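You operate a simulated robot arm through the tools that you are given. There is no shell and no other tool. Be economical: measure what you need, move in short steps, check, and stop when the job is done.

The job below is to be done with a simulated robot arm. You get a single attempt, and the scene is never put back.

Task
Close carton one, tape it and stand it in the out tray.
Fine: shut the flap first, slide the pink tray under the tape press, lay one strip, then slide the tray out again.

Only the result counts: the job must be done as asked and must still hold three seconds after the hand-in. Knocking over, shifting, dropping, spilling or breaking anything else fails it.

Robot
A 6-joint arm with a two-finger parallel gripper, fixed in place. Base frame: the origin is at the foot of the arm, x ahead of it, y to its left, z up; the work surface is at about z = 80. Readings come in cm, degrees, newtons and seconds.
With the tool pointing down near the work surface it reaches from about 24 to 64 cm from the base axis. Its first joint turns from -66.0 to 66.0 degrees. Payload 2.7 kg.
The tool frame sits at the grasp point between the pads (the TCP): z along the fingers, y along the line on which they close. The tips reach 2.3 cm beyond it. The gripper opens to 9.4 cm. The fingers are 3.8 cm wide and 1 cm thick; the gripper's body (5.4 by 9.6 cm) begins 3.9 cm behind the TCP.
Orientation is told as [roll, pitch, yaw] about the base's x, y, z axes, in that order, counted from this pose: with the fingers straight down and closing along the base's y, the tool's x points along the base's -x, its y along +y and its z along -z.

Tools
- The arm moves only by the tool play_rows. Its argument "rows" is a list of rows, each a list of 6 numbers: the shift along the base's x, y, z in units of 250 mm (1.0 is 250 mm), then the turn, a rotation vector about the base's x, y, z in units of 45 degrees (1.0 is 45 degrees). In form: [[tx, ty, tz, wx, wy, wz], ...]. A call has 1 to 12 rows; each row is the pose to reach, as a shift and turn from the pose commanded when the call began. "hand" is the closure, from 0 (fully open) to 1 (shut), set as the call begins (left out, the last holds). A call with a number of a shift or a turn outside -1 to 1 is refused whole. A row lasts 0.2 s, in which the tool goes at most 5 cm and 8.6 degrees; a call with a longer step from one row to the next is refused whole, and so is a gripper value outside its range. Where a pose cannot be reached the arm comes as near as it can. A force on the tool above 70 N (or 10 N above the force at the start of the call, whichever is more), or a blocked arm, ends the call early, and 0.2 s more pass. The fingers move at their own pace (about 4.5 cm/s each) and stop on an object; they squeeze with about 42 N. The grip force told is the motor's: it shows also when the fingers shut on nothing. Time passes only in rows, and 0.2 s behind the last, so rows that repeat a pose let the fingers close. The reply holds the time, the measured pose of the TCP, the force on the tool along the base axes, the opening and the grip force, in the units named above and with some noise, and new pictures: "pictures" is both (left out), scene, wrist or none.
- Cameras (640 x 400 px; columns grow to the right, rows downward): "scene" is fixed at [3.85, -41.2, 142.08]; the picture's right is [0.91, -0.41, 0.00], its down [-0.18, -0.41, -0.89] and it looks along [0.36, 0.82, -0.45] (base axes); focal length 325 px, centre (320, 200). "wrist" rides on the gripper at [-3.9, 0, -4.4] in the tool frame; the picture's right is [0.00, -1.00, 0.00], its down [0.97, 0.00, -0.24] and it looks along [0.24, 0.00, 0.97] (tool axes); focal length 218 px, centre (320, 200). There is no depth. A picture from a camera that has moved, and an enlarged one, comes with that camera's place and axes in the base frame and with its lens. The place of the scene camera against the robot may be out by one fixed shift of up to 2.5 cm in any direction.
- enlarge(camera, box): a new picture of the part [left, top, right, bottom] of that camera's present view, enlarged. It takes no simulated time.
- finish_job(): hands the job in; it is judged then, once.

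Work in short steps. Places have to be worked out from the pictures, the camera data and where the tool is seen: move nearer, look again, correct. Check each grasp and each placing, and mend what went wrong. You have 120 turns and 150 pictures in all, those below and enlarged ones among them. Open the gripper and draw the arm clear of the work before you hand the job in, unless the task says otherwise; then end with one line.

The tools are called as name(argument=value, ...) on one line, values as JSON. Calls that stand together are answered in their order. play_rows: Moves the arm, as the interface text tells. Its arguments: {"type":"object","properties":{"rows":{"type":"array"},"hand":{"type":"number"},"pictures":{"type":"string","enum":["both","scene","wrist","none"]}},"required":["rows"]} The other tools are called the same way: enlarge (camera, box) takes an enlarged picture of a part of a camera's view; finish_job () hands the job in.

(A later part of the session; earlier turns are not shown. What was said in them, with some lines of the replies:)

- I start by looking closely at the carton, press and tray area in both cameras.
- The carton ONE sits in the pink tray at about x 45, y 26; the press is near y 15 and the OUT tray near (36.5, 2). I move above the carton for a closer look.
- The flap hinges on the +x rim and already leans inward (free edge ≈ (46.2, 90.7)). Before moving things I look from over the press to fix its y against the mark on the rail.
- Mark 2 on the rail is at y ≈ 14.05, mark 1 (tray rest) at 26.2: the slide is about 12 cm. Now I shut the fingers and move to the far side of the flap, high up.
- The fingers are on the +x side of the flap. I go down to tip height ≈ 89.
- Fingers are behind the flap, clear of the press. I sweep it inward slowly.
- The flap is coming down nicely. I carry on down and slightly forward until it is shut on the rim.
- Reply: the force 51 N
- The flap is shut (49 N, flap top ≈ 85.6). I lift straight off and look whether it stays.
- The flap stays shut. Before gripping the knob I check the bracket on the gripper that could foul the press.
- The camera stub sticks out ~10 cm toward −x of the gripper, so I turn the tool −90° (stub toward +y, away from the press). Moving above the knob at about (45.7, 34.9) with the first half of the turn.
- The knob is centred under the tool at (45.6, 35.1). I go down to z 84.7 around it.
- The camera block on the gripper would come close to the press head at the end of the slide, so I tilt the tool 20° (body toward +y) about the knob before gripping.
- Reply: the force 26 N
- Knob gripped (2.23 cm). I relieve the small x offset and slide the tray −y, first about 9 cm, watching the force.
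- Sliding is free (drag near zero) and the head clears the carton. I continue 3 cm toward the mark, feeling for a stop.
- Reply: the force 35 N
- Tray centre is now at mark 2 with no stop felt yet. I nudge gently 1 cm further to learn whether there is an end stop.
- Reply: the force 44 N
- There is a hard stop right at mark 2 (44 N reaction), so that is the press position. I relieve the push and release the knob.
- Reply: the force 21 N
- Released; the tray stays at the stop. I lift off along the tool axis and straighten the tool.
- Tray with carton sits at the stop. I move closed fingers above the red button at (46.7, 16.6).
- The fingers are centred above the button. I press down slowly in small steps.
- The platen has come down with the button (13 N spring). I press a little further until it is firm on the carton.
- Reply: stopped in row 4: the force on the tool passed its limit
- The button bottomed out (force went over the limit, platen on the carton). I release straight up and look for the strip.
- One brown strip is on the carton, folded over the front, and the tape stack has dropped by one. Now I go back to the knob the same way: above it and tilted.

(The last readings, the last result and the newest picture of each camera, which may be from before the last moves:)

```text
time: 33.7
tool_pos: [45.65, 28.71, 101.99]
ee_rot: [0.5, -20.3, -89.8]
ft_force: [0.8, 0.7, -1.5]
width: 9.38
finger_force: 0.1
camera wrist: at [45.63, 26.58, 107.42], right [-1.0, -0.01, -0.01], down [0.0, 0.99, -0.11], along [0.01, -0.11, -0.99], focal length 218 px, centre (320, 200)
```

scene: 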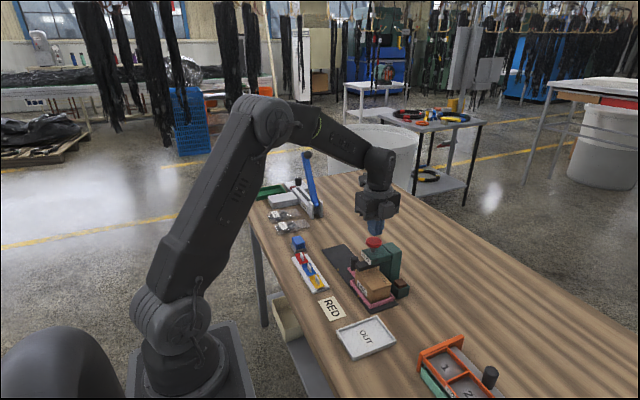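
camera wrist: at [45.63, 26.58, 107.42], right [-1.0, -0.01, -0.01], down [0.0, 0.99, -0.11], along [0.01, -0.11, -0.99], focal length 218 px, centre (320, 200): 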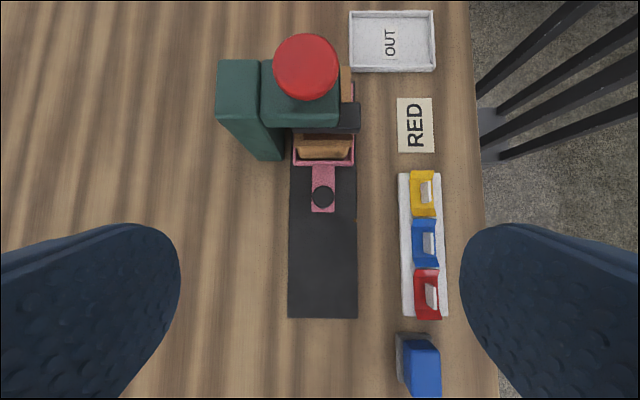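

The knob is where it was left (≈ y 23.1). I descend along the tilted tool axis to the former grip pose and close.

play_rows(rows=[[-0.003, -0.01, -0.14, 0, 0, 0], [-0.004, -0.066, -0.3, 0, 0, 0], [-0.004, -0.126, -0.46, 0, 0, 0], [-0.004, -0.166, -0.57, 0, 0, 0], [-0.004, -0.19, -0.63, 0, 0, 0], [-0.004, -0.206, -0.68, 0, 0, 0], [-0.004, -0.206, -0.68, 0, 0, 0]], pictures="wrist")

play_rows(rows=[[0, 0, 0, 0, 0, 0], [0, 0, 0, 0, 0, 0], [0, 0, 0, 0, 0, 0], [0, 0, 0, 0, 0, 0], [0, 0, 0, 0, 0, 0], [0, 0, 0, 0, 0, 0]], hand=1, pictures="wrist")

```text
time: 35.3
tool_pos: [45.49, 23.5, 84.89]
ee_rot: [0.5, -20.3, -89.9]
ft_force: [-0.6, -0.4, -1.0]
width: 9.39
finger_force: 0.1
camera wrist: at [45.46, 21.33, 90.38], right [-1.0, -0.01, -0.01], down [0.0, 0.99, -0.11], along [0.01, -0.11, -0.99], focal length 218 px, centre (320, 200)
```

wrist: 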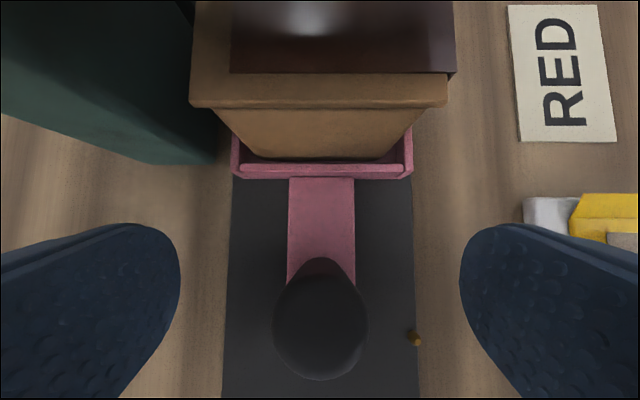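

```text
time: 36.7
tool_pos: [45.39, 23.38, 84.91]
ee_rot: [0.5, -20.3, -89.8]
ft_force: [0.5, 0.7, 0.4]
width: 2.23
finger_force: 45.5
camera wrist: at [45.46, 21.35, 90.41], right [-1.0, -0.01, -0.01], down [0.0, 0.99, -0.11], along [0.01, -0.11, -0.99], focal length 218 px, centre (320, 200)
```

wrist: 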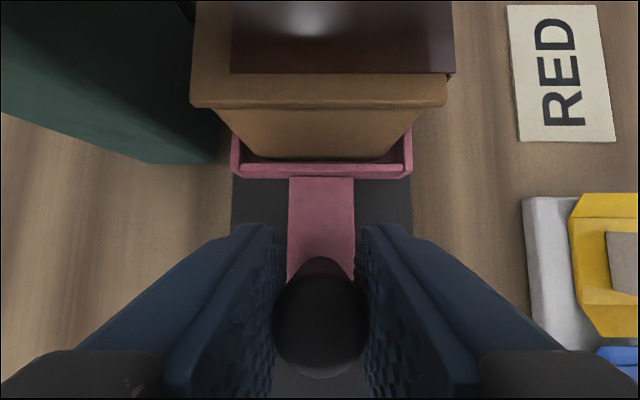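

Gripped with no side load; the strip is visible on top. I pull the tray back 12 cm.

play_rows(rows=[[0, 0.04, 0, 0, 0, 0], [0, 0.08, 0, 0, 0, 0], [0, 0.12, 0, 0, 0, 0], [0, 0.16, 0, 0, 0, 0], [0, 0.2, 0, 0, 0, 0], [0, 0.24, 0, 0, 0, 0], [0, 0.28, 0, 0, 0, 0], [0, 0.32, 0, 0, 0, 0], [0, 0.36, 0, 0, 0, 0], [0, 0.4, 0, 0, 0, 0], [0, 0.44, 0, 0, 0, 0], [0, 0.478, 0, 0, 0, 0]], pictures="wrist")

enlarge(camera="scene", box=[310, 205, 420, 305])

```text
time: 39.3
tool_pos: [45.58, 35.34, 84.97]
ee_rot: [0.3, -20.4, -89.7]
ft_force: [-5.1, 1.6, -14.1]
width: 2.19
finger_force: 45.0
camera wrist: at [45.47, 33.3, 90.41], right [-1.0, -0.01, -0.01], down [-0.01, 0.99, -0.11], along [0.01, -0.11, -0.99], focal length 218 px, centre (320, 200)
```

wrist: 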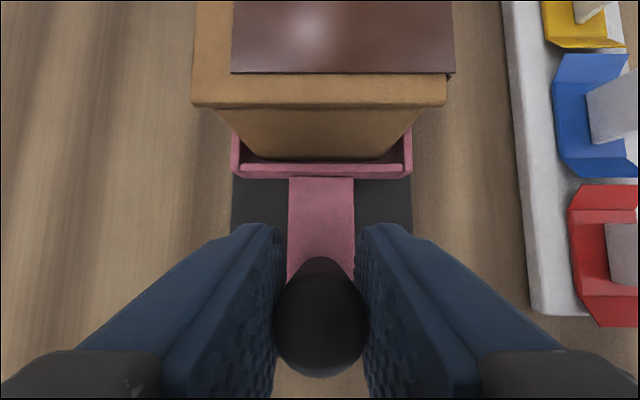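

```text
4.00 times, centred on (365, 255) of scene
camera zoom: at [3.86, -41.18, 142.09], right [0.91, -0.41, 0.0], down [-0.18, -0.41, -0.89], along [0.36, 0.82, -0.45], focal length 1300 px, centre (140, -20)
```

zoom: 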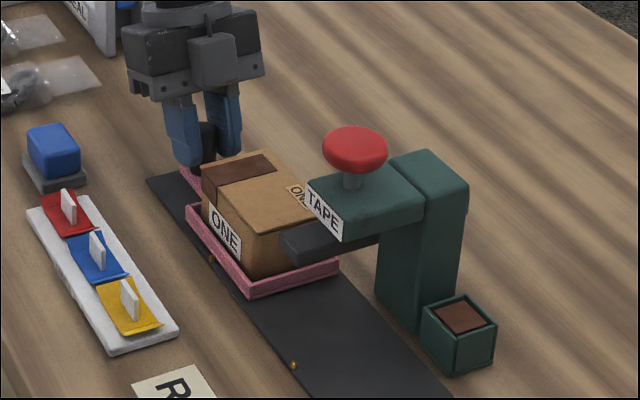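

Tray is back within 2 mm of its home. I nudge it home gently, then release.

play_rows(rows=[[0, 0.006, 0, 0, 0, 0], [0, 0.012, 0, 0, 0, 0], [0, 0.012, 0, 0, 0, 0]], pictures="none")

play_rows(rows=[[0, 0, 0, 0, 0, 0], [0, 0, 0, 0, 0, 0], [0, 0, 0, 0, 0, 0], [0, 0, 0, 0, 0, 0], [0, 0, 0, 0, 0, 0]], hand=0.2, pictures="none")

play_rows(rows=[[0, 0.03, 0.08, 0, 0, 0], [0, 0.08, 0.22, 0, 0, 0], [0, 0.08, 0.38, 0, 0, 0], [0, 0.0, 0.54, 0.15, 0, 0], [0, -0.1, 0.62, 0.3, 0, 0], [0, -0.2, 0.68, 0.45, 0, 0], [0, -0.28, 0.68, 0.45, 0, 0], [0, -0.28, 0.68, 0.45, 0, 0]], hand=0, pictures="both")

```text
time: 40.1
tool_pos: [45.5, 35.4, 85.02]
ee_rot: [0.3, -20.6, -89.9]
ft_force: [-12.0, -20.4, -5.0]
width: 2.22
finger_force: 45.4
```

```text
time: 41.3
tool_pos: [45.48, 35.63, 84.97]
ee_rot: [0.4, -20.2, -89.7]
ft_force: [0.3, -0.3, 0.1]
width: 7.51
finger_force: 0.0
```

```text
time: 43.1
tool_pos: [45.57, 28.97, 102.04]
ee_rot: [0.5, -0.1, -89.8]
ft_force: [0.4, -1.1, 0.2]
width: 9.39
finger_force: 0.0
camera wrist: at [45.59, 25.02, 106.32], right [-1.0, 0.0, -0.01], down [-0.01, 0.97, 0.24], along [0.01, 0.24, -0.97], focal length 218 px, centre (320, 200)
```

scene: 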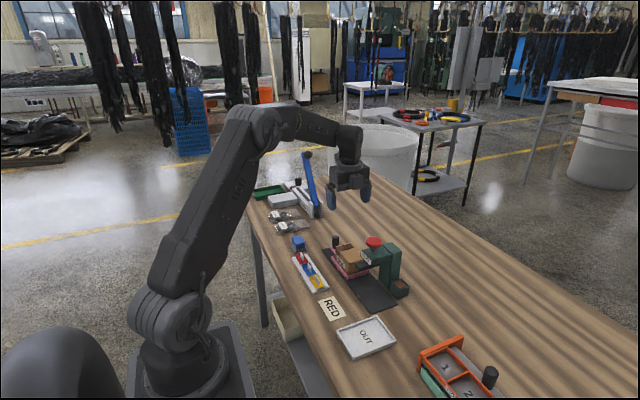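
wrist: 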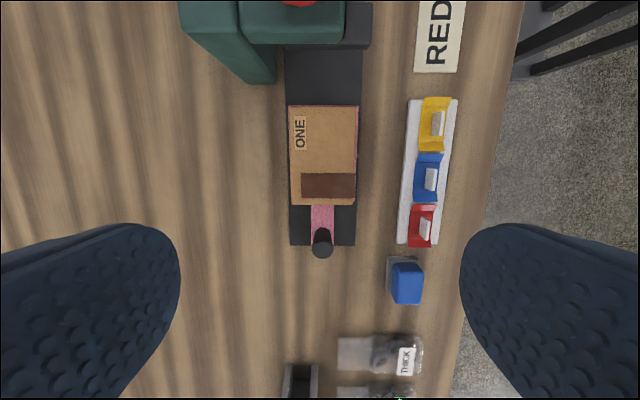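

The tray is at its home stop with the taped carton centred at about (45.5, 26.05), top ≈ 85.8. I move above it (grip at y 25.5, clear of the strip on the front) and come down to z 95 first.

play_rows(rows=[[0, -0.06, -0.05, 0, 0, 0], [0, -0.134, -0.15, 0, 0, 0], [0, -0.134, -0.28, 0, 0, 0], [0, -0.134, -0.28, 0, 0, 0]], pictures="wrist")

```text
time: 44.1
tool_pos: [45.48, 25.69, 95.09]
ee_rot: [0.6, -0.2, -89.8]
ft_force: [-0.6, 0.4, 0.8]
width: 9.38
finger_force: 0.0
camera wrist: at [45.4, 21.7, 99.42], right [-1.0, 0.0, -0.01], down [-0.01, 0.97, 0.24], along [0.01, 0.24, -0.97], focal length 218 px, centre (320, 200)
```

wrist: 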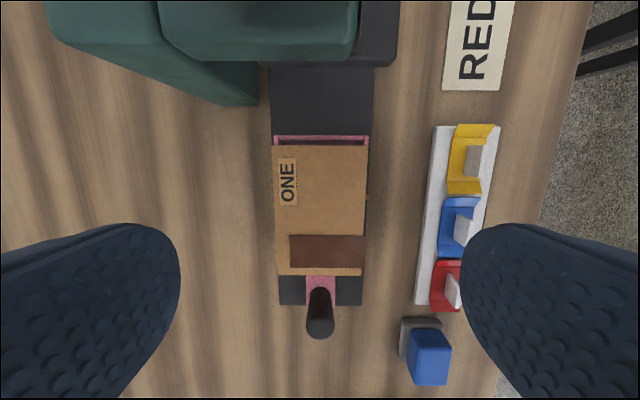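

Centred (carton mid x ≈ 45.5). Descending to z 84.9, tips above the pink tray's rim.

play_rows(rows=[[0, 0, -0.12, 0, 0, 0], [0, 0, -0.24, 0, 0, 0], [0, 0, -0.33, 0, 0, 0], [0, 0, -0.38, 0, 0, 0], [0, 0, -0.408, 0, 0, 0], [0, 0, -0.408, 0, 0, 0]], pictures="both")

enlarge(camera="scene", box=[310, 205, 420, 305])

```text
time: 45.5
tool_pos: [45.48, 25.29, 84.75]
ee_rot: [0.6, -0.2, -89.8]
ft_force: [-0.6, -0.9, -0.1]
width: 9.39
finger_force: 0.0
camera wrist: at [45.42, 21.58, 89.12], right [-1.0, 0.0, -0.01], down [0.0, 0.97, 0.24], along [0.01, 0.24, -0.97], focal length 218 px, centre (320, 200)
```

scene: 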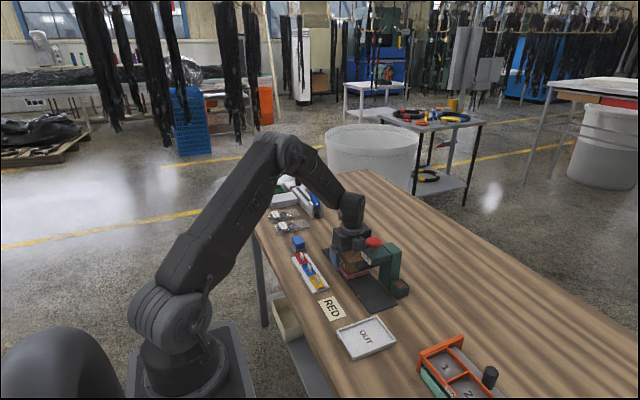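
wrist: 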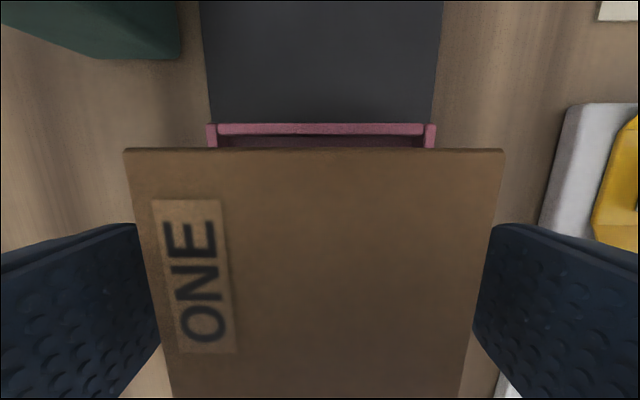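

```text
4.00 times, centred on (365, 255) of scene
camera zoom: at [3.85, -41.2, 142.08], right [0.91, -0.41, 0.0], down [-0.18, -0.41, -0.89], along [0.36, 0.82, -0.45], focal length 1300 px, centre (140, -20)
```

zoom: 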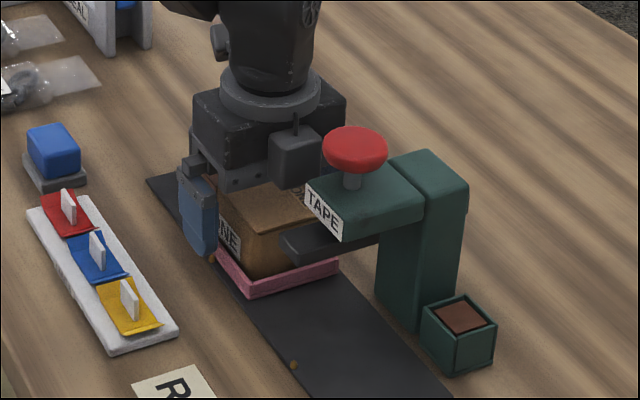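

Fingers straddle the carton. I close and check the width.

play_rows(rows=[[0, 0, 0, 0, 0, 0], [0, 0, 0, 0, 0, 0], [0, 0, 0, 0, 0, 0], [0, 0, 0, 0, 0, 0], [0, 0, 0, 0, 0, 0]], hand=1, pictures="wrist")

enlarge(camera="scene", box=[310, 205, 420, 305])

```text
time: 46.7
tool_pos: [45.51, 25.5, 84.79]
ee_rot: [0.5, -0.2, -89.8]
ft_force: [0.2, -0.5, 0.7]
width: 5.93
finger_force: 42.0
camera wrist: at [45.42, 21.59, 89.15], right [-1.0, 0.0, -0.01], down [0.0, 0.97, 0.24], along [0.01, 0.24, -0.97], focal length 218 px, centre (320, 200)
```

wrist: 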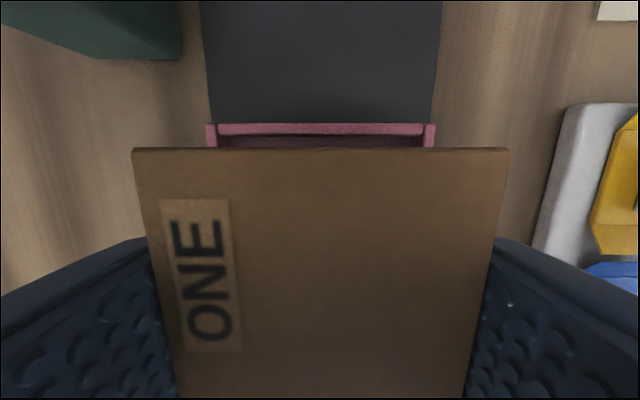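

```text
4.00 times, centred on (365, 255) of scene
camera zoom: at [3.85, -41.2, 142.08], right [0.91, -0.41, 0.0], down [-0.18, -0.41, -0.89], along [0.36, 0.82, -0.45], focal length 1300 px, centre (140, -20)
```

zoom: 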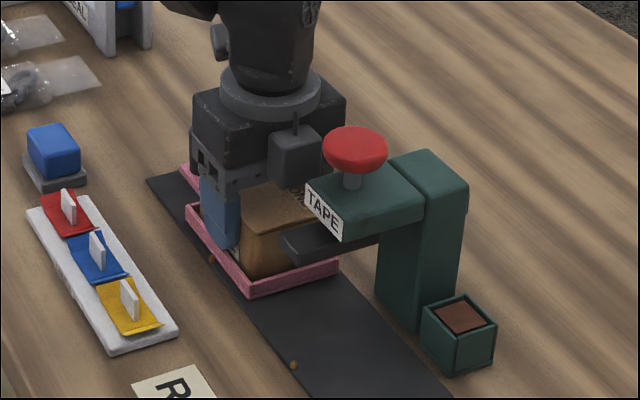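

Gripped at 5.93 cm, 42 N. I lift straight up slowly and then clear of everything.

play_rows(rows=[[0, 0, 0.02, 0, 0, 0], [0, 0, 0.05, 0, 0, 0], [0, 0, 0.1, 0, 0, 0], [0, 0, 0.18, 0, 0, 0], [0, 0, 0.28, 0, 0, 0], [0, 0, 0.4, 0, 0, 0], [0, 0, 0.52, 0, 0, 0], [0, 0, 0.64, 0, 0, 0], [0, 0, 0.72, 0, 0, 0], [0, 0, 0.72, 0, 0, 0]], pictures="both")

enlarge(camera="scene", box=[310, 175, 420, 295])

```text
time: 48.9
tool_pos: [45.53, 25.37, 102.69]
ee_rot: [0.5, 0.0, -89.8]
ft_force: [-0.2, -0.2, -0.3]
width: 5.89
finger_force: 41.4
camera wrist: at [45.47, 21.53, 107.12], right [-1.0, 0.0, -0.01], down [0.0, 0.97, 0.24], along [0.01, 0.24, -0.97], focal length 218 px, centre (320, 200)
```

scene: 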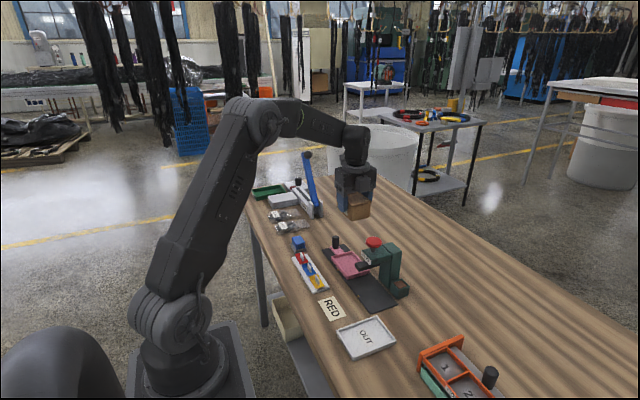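
wrist: 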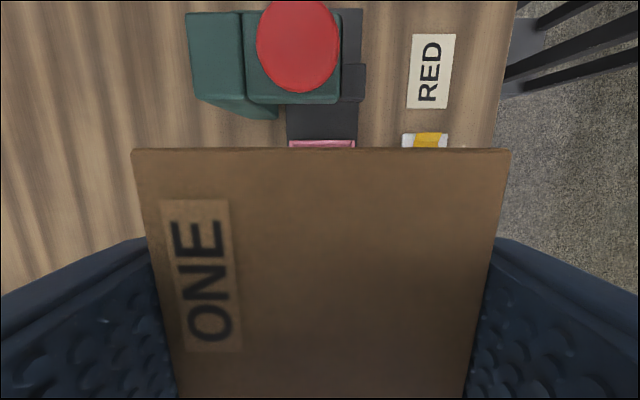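

```text
3.33 times, centred on (365, 235) of scene
camera zoom: at [3.85, -41.2, 142.08], right [0.91, -0.41, 0.0], down [-0.18, -0.41, -0.89], along [0.36, 0.82, -0.45], focal length 1084 px, centre (170, 83)
```

zoom: 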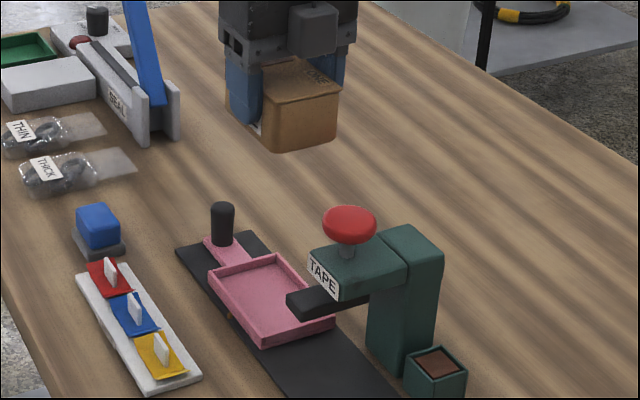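

Carton is lifted cleanly with its flap shut, tray stayed. I swing it toward the OUT tray at (36.5, 2.2), turning +90° in two halves.

play_rows(rows=[[-0.06, -0.05, 0, 0, 0, 0.17], [-0.12, -0.1, 0, 0, 0, 0.34], [-0.18, -0.16, 0, 0, 0, 0.51], [-0.24, -0.22, 0, 0, 0, 0.68], [-0.3, -0.28, 0, 0, 0, 0.85], [-0.34, -0.34, 0, 0, 0, 1.0], [-0.34, -0.34, 0, 0, 0, 1.0]], pictures="none")

play_rows(rows=[[0, -0.1, 0, 0, 0, 0.17], [0, -0.2, 0, 0, 0, 0.34], [0, -0.3, 0, 0, 0, 0.51], [0, -0.4, 0, 0, 0, 0.68], [0, -0.5, 0, 0, 0, 0.85], [0, -0.588, 0, 0, 0, 0.998], [0, -0.588, 0, 0, 0, 0.998]], pictures="both")

```text
time: 50.5
tool_pos: [36.96, 16.89, 102.86]
ee_rot: [0.4, -0.1, -44.6]
ft_force: [-0.5, 0.4, 0.6]
width: 5.92
finger_force: 41.9
```

```text
time: 52.1
tool_pos: [37.11, 1.89, 102.58]
ee_rot: [0.4, -0.1, 0.0]
ft_force: [0.9, -0.5, -0.4]
width: 5.92
finger_force: 42.0
camera wrist: at [40.97, 2.01, 106.96], right [0.0, -1.0, -0.01], down [-0.97, 0.0, 0.24], along [-0.24, 0.01, -0.97], focal length 218 px, centre (320, 200)
```

scene: 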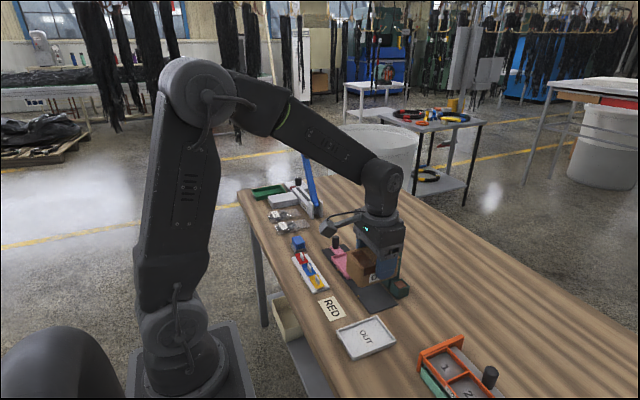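
wrist: 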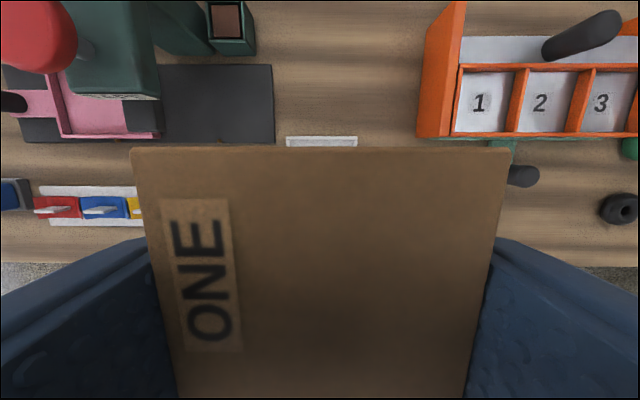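

The OUT tray's far edge measures x 42.1, y −2.05…6.1, so centre ≈ (36.5, 2.05). I descend to just above it and check.

play_rows(rows=[[0, 0.006, -0.14, 0, 0, 0], [0, 0.006, -0.28, 0, 0, 0], [0, 0.006, -0.4, 0, 0, 0], [0, 0.006, -0.5, 0, 0, 0], [0, 0.006, -0.58, 0, 0, 0], [0, 0.006, -0.61, 0, 0, 0], [0, 0.006, -0.61, 0, 0, 0]], pictures="both")

enlarge(camera="scene", box=[300, 265, 440, 375])

```text
time: 53.7
tool_pos: [37.01, 2.32, 87.54]
ee_rot: [0.5, -0.1, 0.0]
ft_force: [0.9, -0.2, -0.7]
width: 5.9
finger_force: 42.2
camera wrist: at [40.85, 2.23, 91.94], right [0.0, -1.0, -0.01], down [-0.97, 0.0, 0.24], along [-0.24, 0.01, -0.97], focal length 218 px, centre (320, 200)
```

scene: 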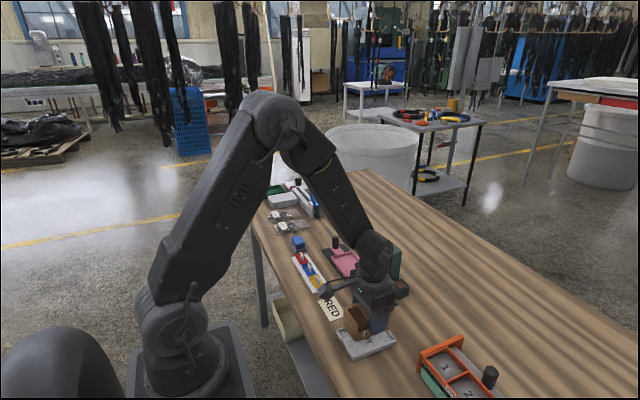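
wrist: 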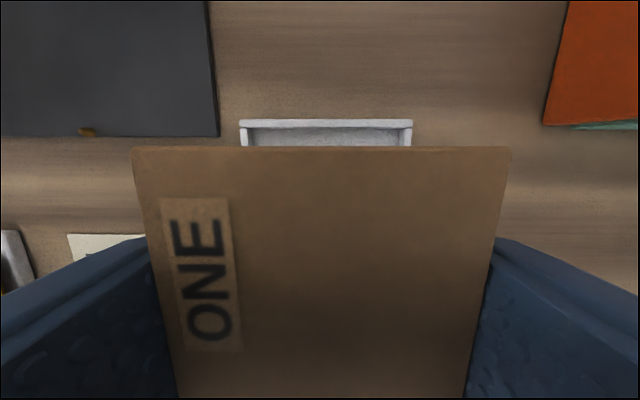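

```text
3.64 times, centred on (370, 320) of scene
camera zoom: at [3.85, -41.2, 142.08], right [0.91, -0.41, 0.0], down [-0.18, -0.41, -0.89], along [0.36, 0.82, -0.45], focal length 1182 px, centre (138, -236)
```

zoom: 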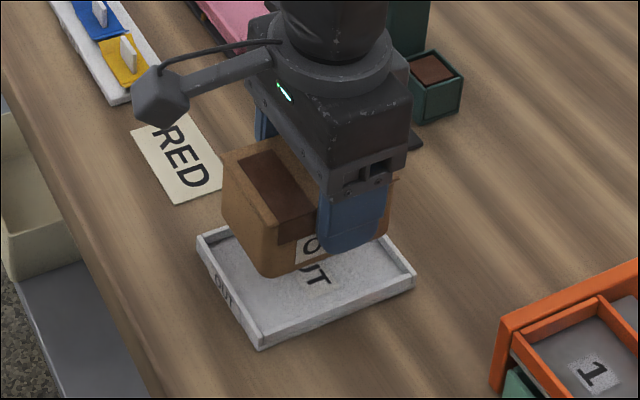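

Carton is over the tray; I correct y by −0.25 and lower slowly until I feel contact.

play_rows(rows=[[0, -0.01, -0.03, 0, 0, 0], [0, -0.01, -0.06, 0, 0, 0], [0, -0.01, -0.08, 0, 0, 0], [0, -0.01, -0.095, 0, 0, 0], [0, -0.01, -0.105, 0, 0, 0], [0, -0.01, -0.113, 0, 0, 0], [0, -0.01, -0.113, 0, 0, 0]], pictures="wrist")

enlarge(camera="scene", box=[300, 265, 440, 375])

```text
time: 55.3
tool_pos: [37.08, 1.98, 84.79]
ee_rot: [0.5, -0.1, 0.1]
ft_force: [0.2, -0.4, -0.9]
width: 5.93
finger_force: 41.9
camera wrist: at [40.94, 2.03, 89.09], right [0.0, -1.0, -0.01], down [-0.97, 0.0, 0.24], along [-0.24, 0.01, -0.97], focal length 218 px, centre (320, 200)
```

wrist: 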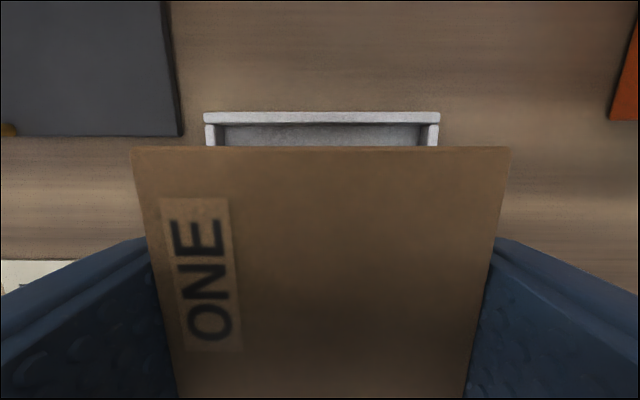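

```text
3.64 times, centred on (370, 320) of scene
camera zoom: at [3.85, -41.2, 142.08], right [0.91, -0.41, 0.0], down [-0.18, -0.41, -0.89], along [0.36, 0.82, -0.45], focal length 1182 px, centre (138, -236)
```

zoom: 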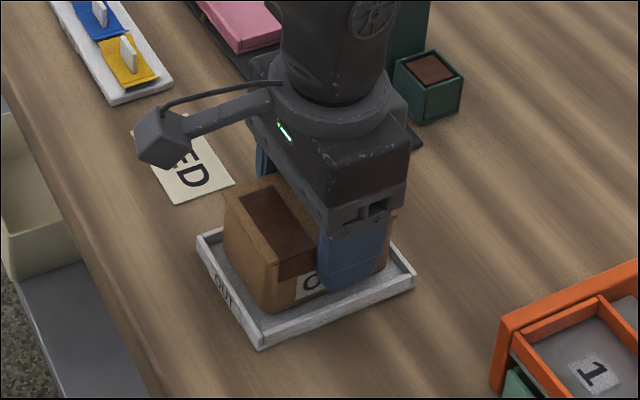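

No contact yet; I continue down in 1–2 mm steps.

play_rows(rows=[[0, 0, -0.005, 0, 0, 0], [0, 0, -0.01, 0, 0, 0], [0, 0, -0.015, 0, 0, 0], [0, 0, -0.015, 0, 0, 0]], pictures="none")

```text
time: 56.3
tool_pos: [37.02, 1.79, 84.41]
ee_rot: [0.5, -0.1, 0.1]
ft_force: [-1.0, 0.0, -0.3]
width: 5.93
finger_force: 41.6
```

play_rows(rows=[[0, 0.004, -0.004, 0, 0, 0], [0, 0.008, -0.008, 0, 0, 0], [0, 0.008, -0.012, 0, 0, 0], [0, 0.008, -0.012, 0, 0, 0]], pictures="none")

enlarge(camera="scene", box=[330, 295, 410, 355])

```text
time: 57.3
tool_pos: [37.11, 2.23, 84.33]
ee_rot: [0.6, -0.2, 0.1]
ft_force: [-7.6, -11.4, 48.1]
width: 5.91
finger_force: 42.2
```

```text
6.67 times, centred on (370, 325) of scene
camera zoom: at [3.78, -41.23, 142.08], right [0.91, -0.41, 0.0], down [-0.18, -0.41, -0.89], along [0.36, 0.82, -0.45], focal length 2167 px, centre (-13, -633)
```

zoom: 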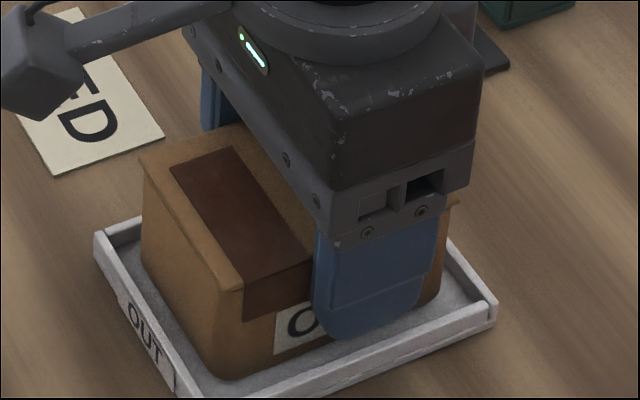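

Contact: the carton rests on the tray floor. I relieve the load slightly and open a little.

play_rows(rows=[[0, 0, 0.008, 0, 0, 0], [0, 0, 0.008, 0, 0, 0]], pictures="none")

play_rows(rows=[[0, 0, 0, 0, 0, 0], [0, 0, 0.004, 0, 0, 0], [0, 0, 0.01, 0, 0, 0]], hand=0.27, pictures="wrist")

enlarge(camera="scene", box=[330, 295, 410, 355])

```text
time: 57.9
tool_pos: [37.22, 2.33, 84.31]
ee_rot: [0.6, -0.3, 0.1]
ft_force: [4.8, -3.8, 15.3]
width: 5.93
finger_force: 41.9
```

```text
time: 58.7
tool_pos: [37.07, 2.26, 84.47]
ee_rot: [0.5, -0.1, 0.1]
ft_force: [0.3, -0.4, -0.1]
width: 6.87
finger_force: 0.0
camera wrist: at [40.9, 2.24, 88.85], right [0.0, -1.0, -0.01], down [-0.97, 0.0, 0.24], along [-0.24, 0.01, -0.97], focal length 218 px, centre (320, 200)
```

wrist: 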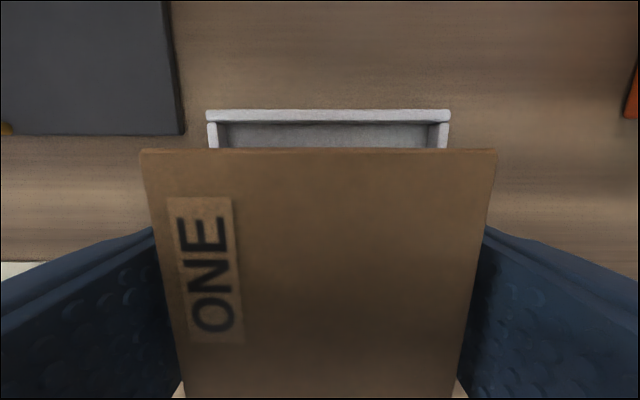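

```text
6.67 times, centred on (370, 325) of scene
camera zoom: at [3.85, -41.2, 142.08], right [0.91, -0.41, 0.0], down [-0.18, -0.41, -0.89], along [0.36, 0.82, -0.45], focal length 2167 px, centre (-13, -633)
```

zoom: 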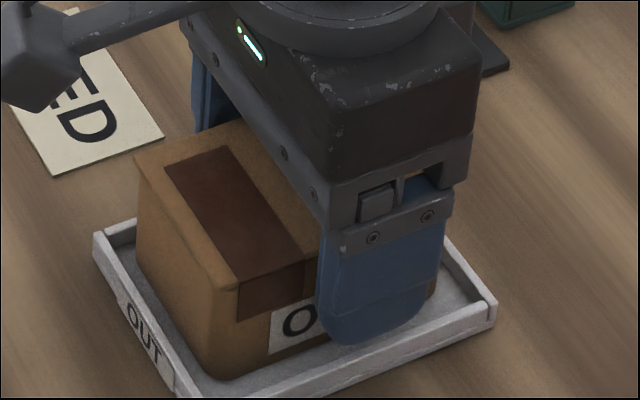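

Released with no load, the carton stands free. I lift straight up slowly, then clear.

play_rows(rows=[[0, 0, 0.03, 0, 0, 0], [0, 0, 0.08, 0, 0, 0], [0, 0, 0.16, 0, 0, 0], [0, 0, 0.28, 0, 0, 0], [0, 0, 0.42, 0, 0, 0], [0, 0, 0.58, 0, 0, 0], [-0.1, 0, 0.7, 0, 0, 0], [-0.1, 0, 0.7, 0, 0, 0], [-0.1, 0, 0.7, 0, 0, 0]], pictures="both")

enlarge(camera="scene", box=[300, 225, 440, 365])

```text
time: 60.7
tool_pos: [34.34, 2.15, 101.98]
ee_rot: [0.5, 0.0, 0.1]
ft_force: [0.6, -0.4, 0.3]
width: 6.87
finger_force: 0.1
camera wrist: at [38.22, 2.19, 106.4], right [0.0, -1.0, -0.01], down [-0.97, 0.0, 0.24], along [-0.24, 0.01, -0.97], focal length 218 px, centre (320, 200)
```

scene: 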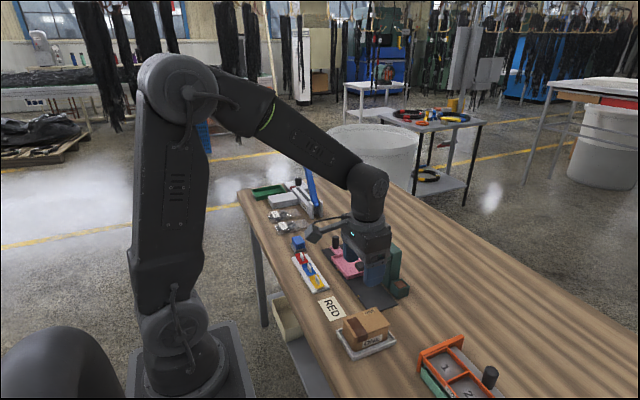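
wrist: 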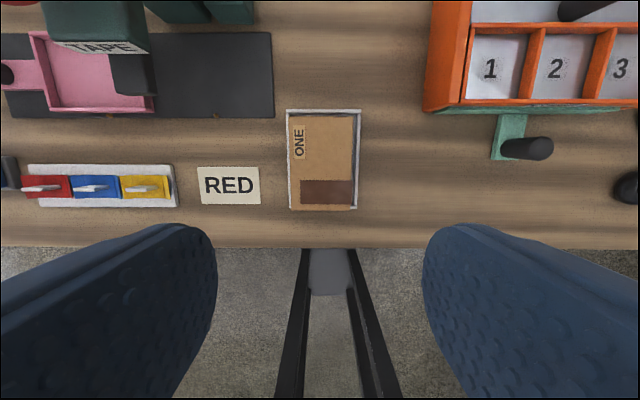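

```text
2.86 times, centred on (370, 295) of scene
camera zoom: at [3.85, -41.2, 142.08], right [0.91, -0.41, 0.0], down [-0.18, -0.41, -0.89], along [0.36, 0.82, -0.45], focal length 929 px, centre (177, -71)
```

zoom: 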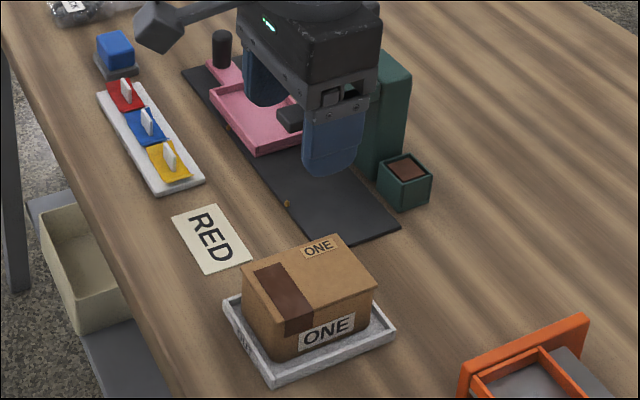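

The carton stands shut and taped in the OUT tray, the pink tray is back and nothing else moved. One closer check that it sits flat.

enlarge(camera="scene", box=[325, 295, 405, 365])

play_rows(rows=[[0, 0.05, 0.08, 0, 0, 0], [0, 0.1, 0.16, 0, 0, 0], [0, 0.1, 0.16, 0, 0, 0]], hand=0, pictures="none")

```text
5.71 times, centred on (365, 330) of scene
camera zoom: at [3.85, -41.2, 142.08], right [0.91, -0.41, 0.0], down [-0.18, -0.41, -0.89], along [0.36, 0.82, -0.45], focal length 1857 px, centre (63, -543)
```

zoom: 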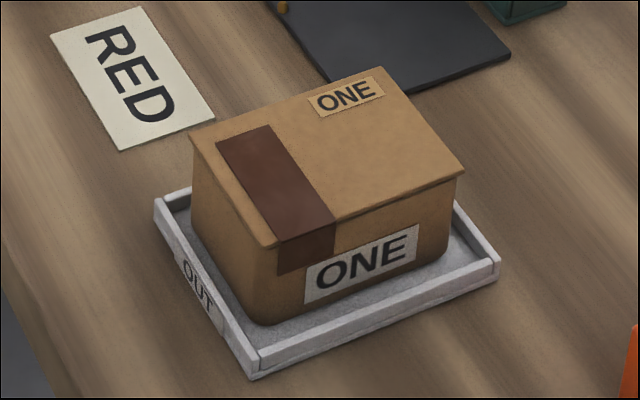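

```text
time: 61.5
tool_pos: [34.5, 4.69, 106.04]
ee_rot: [0.4, 0.0, 0.2]
ft_force: [-0.9, 0.6, -0.8]
width: 9.38
finger_force: 0.1
```

The carton sits flat inside the tray with one strip over the seam, and the arm is clear with the gripper open, so I hand in.

finish_job()

```text
The job is handed in.
```

Carton one is shut, taped with one strip and standing flat in the out tray; the pink tray is back out from under the press, and I saw nothing else moved.
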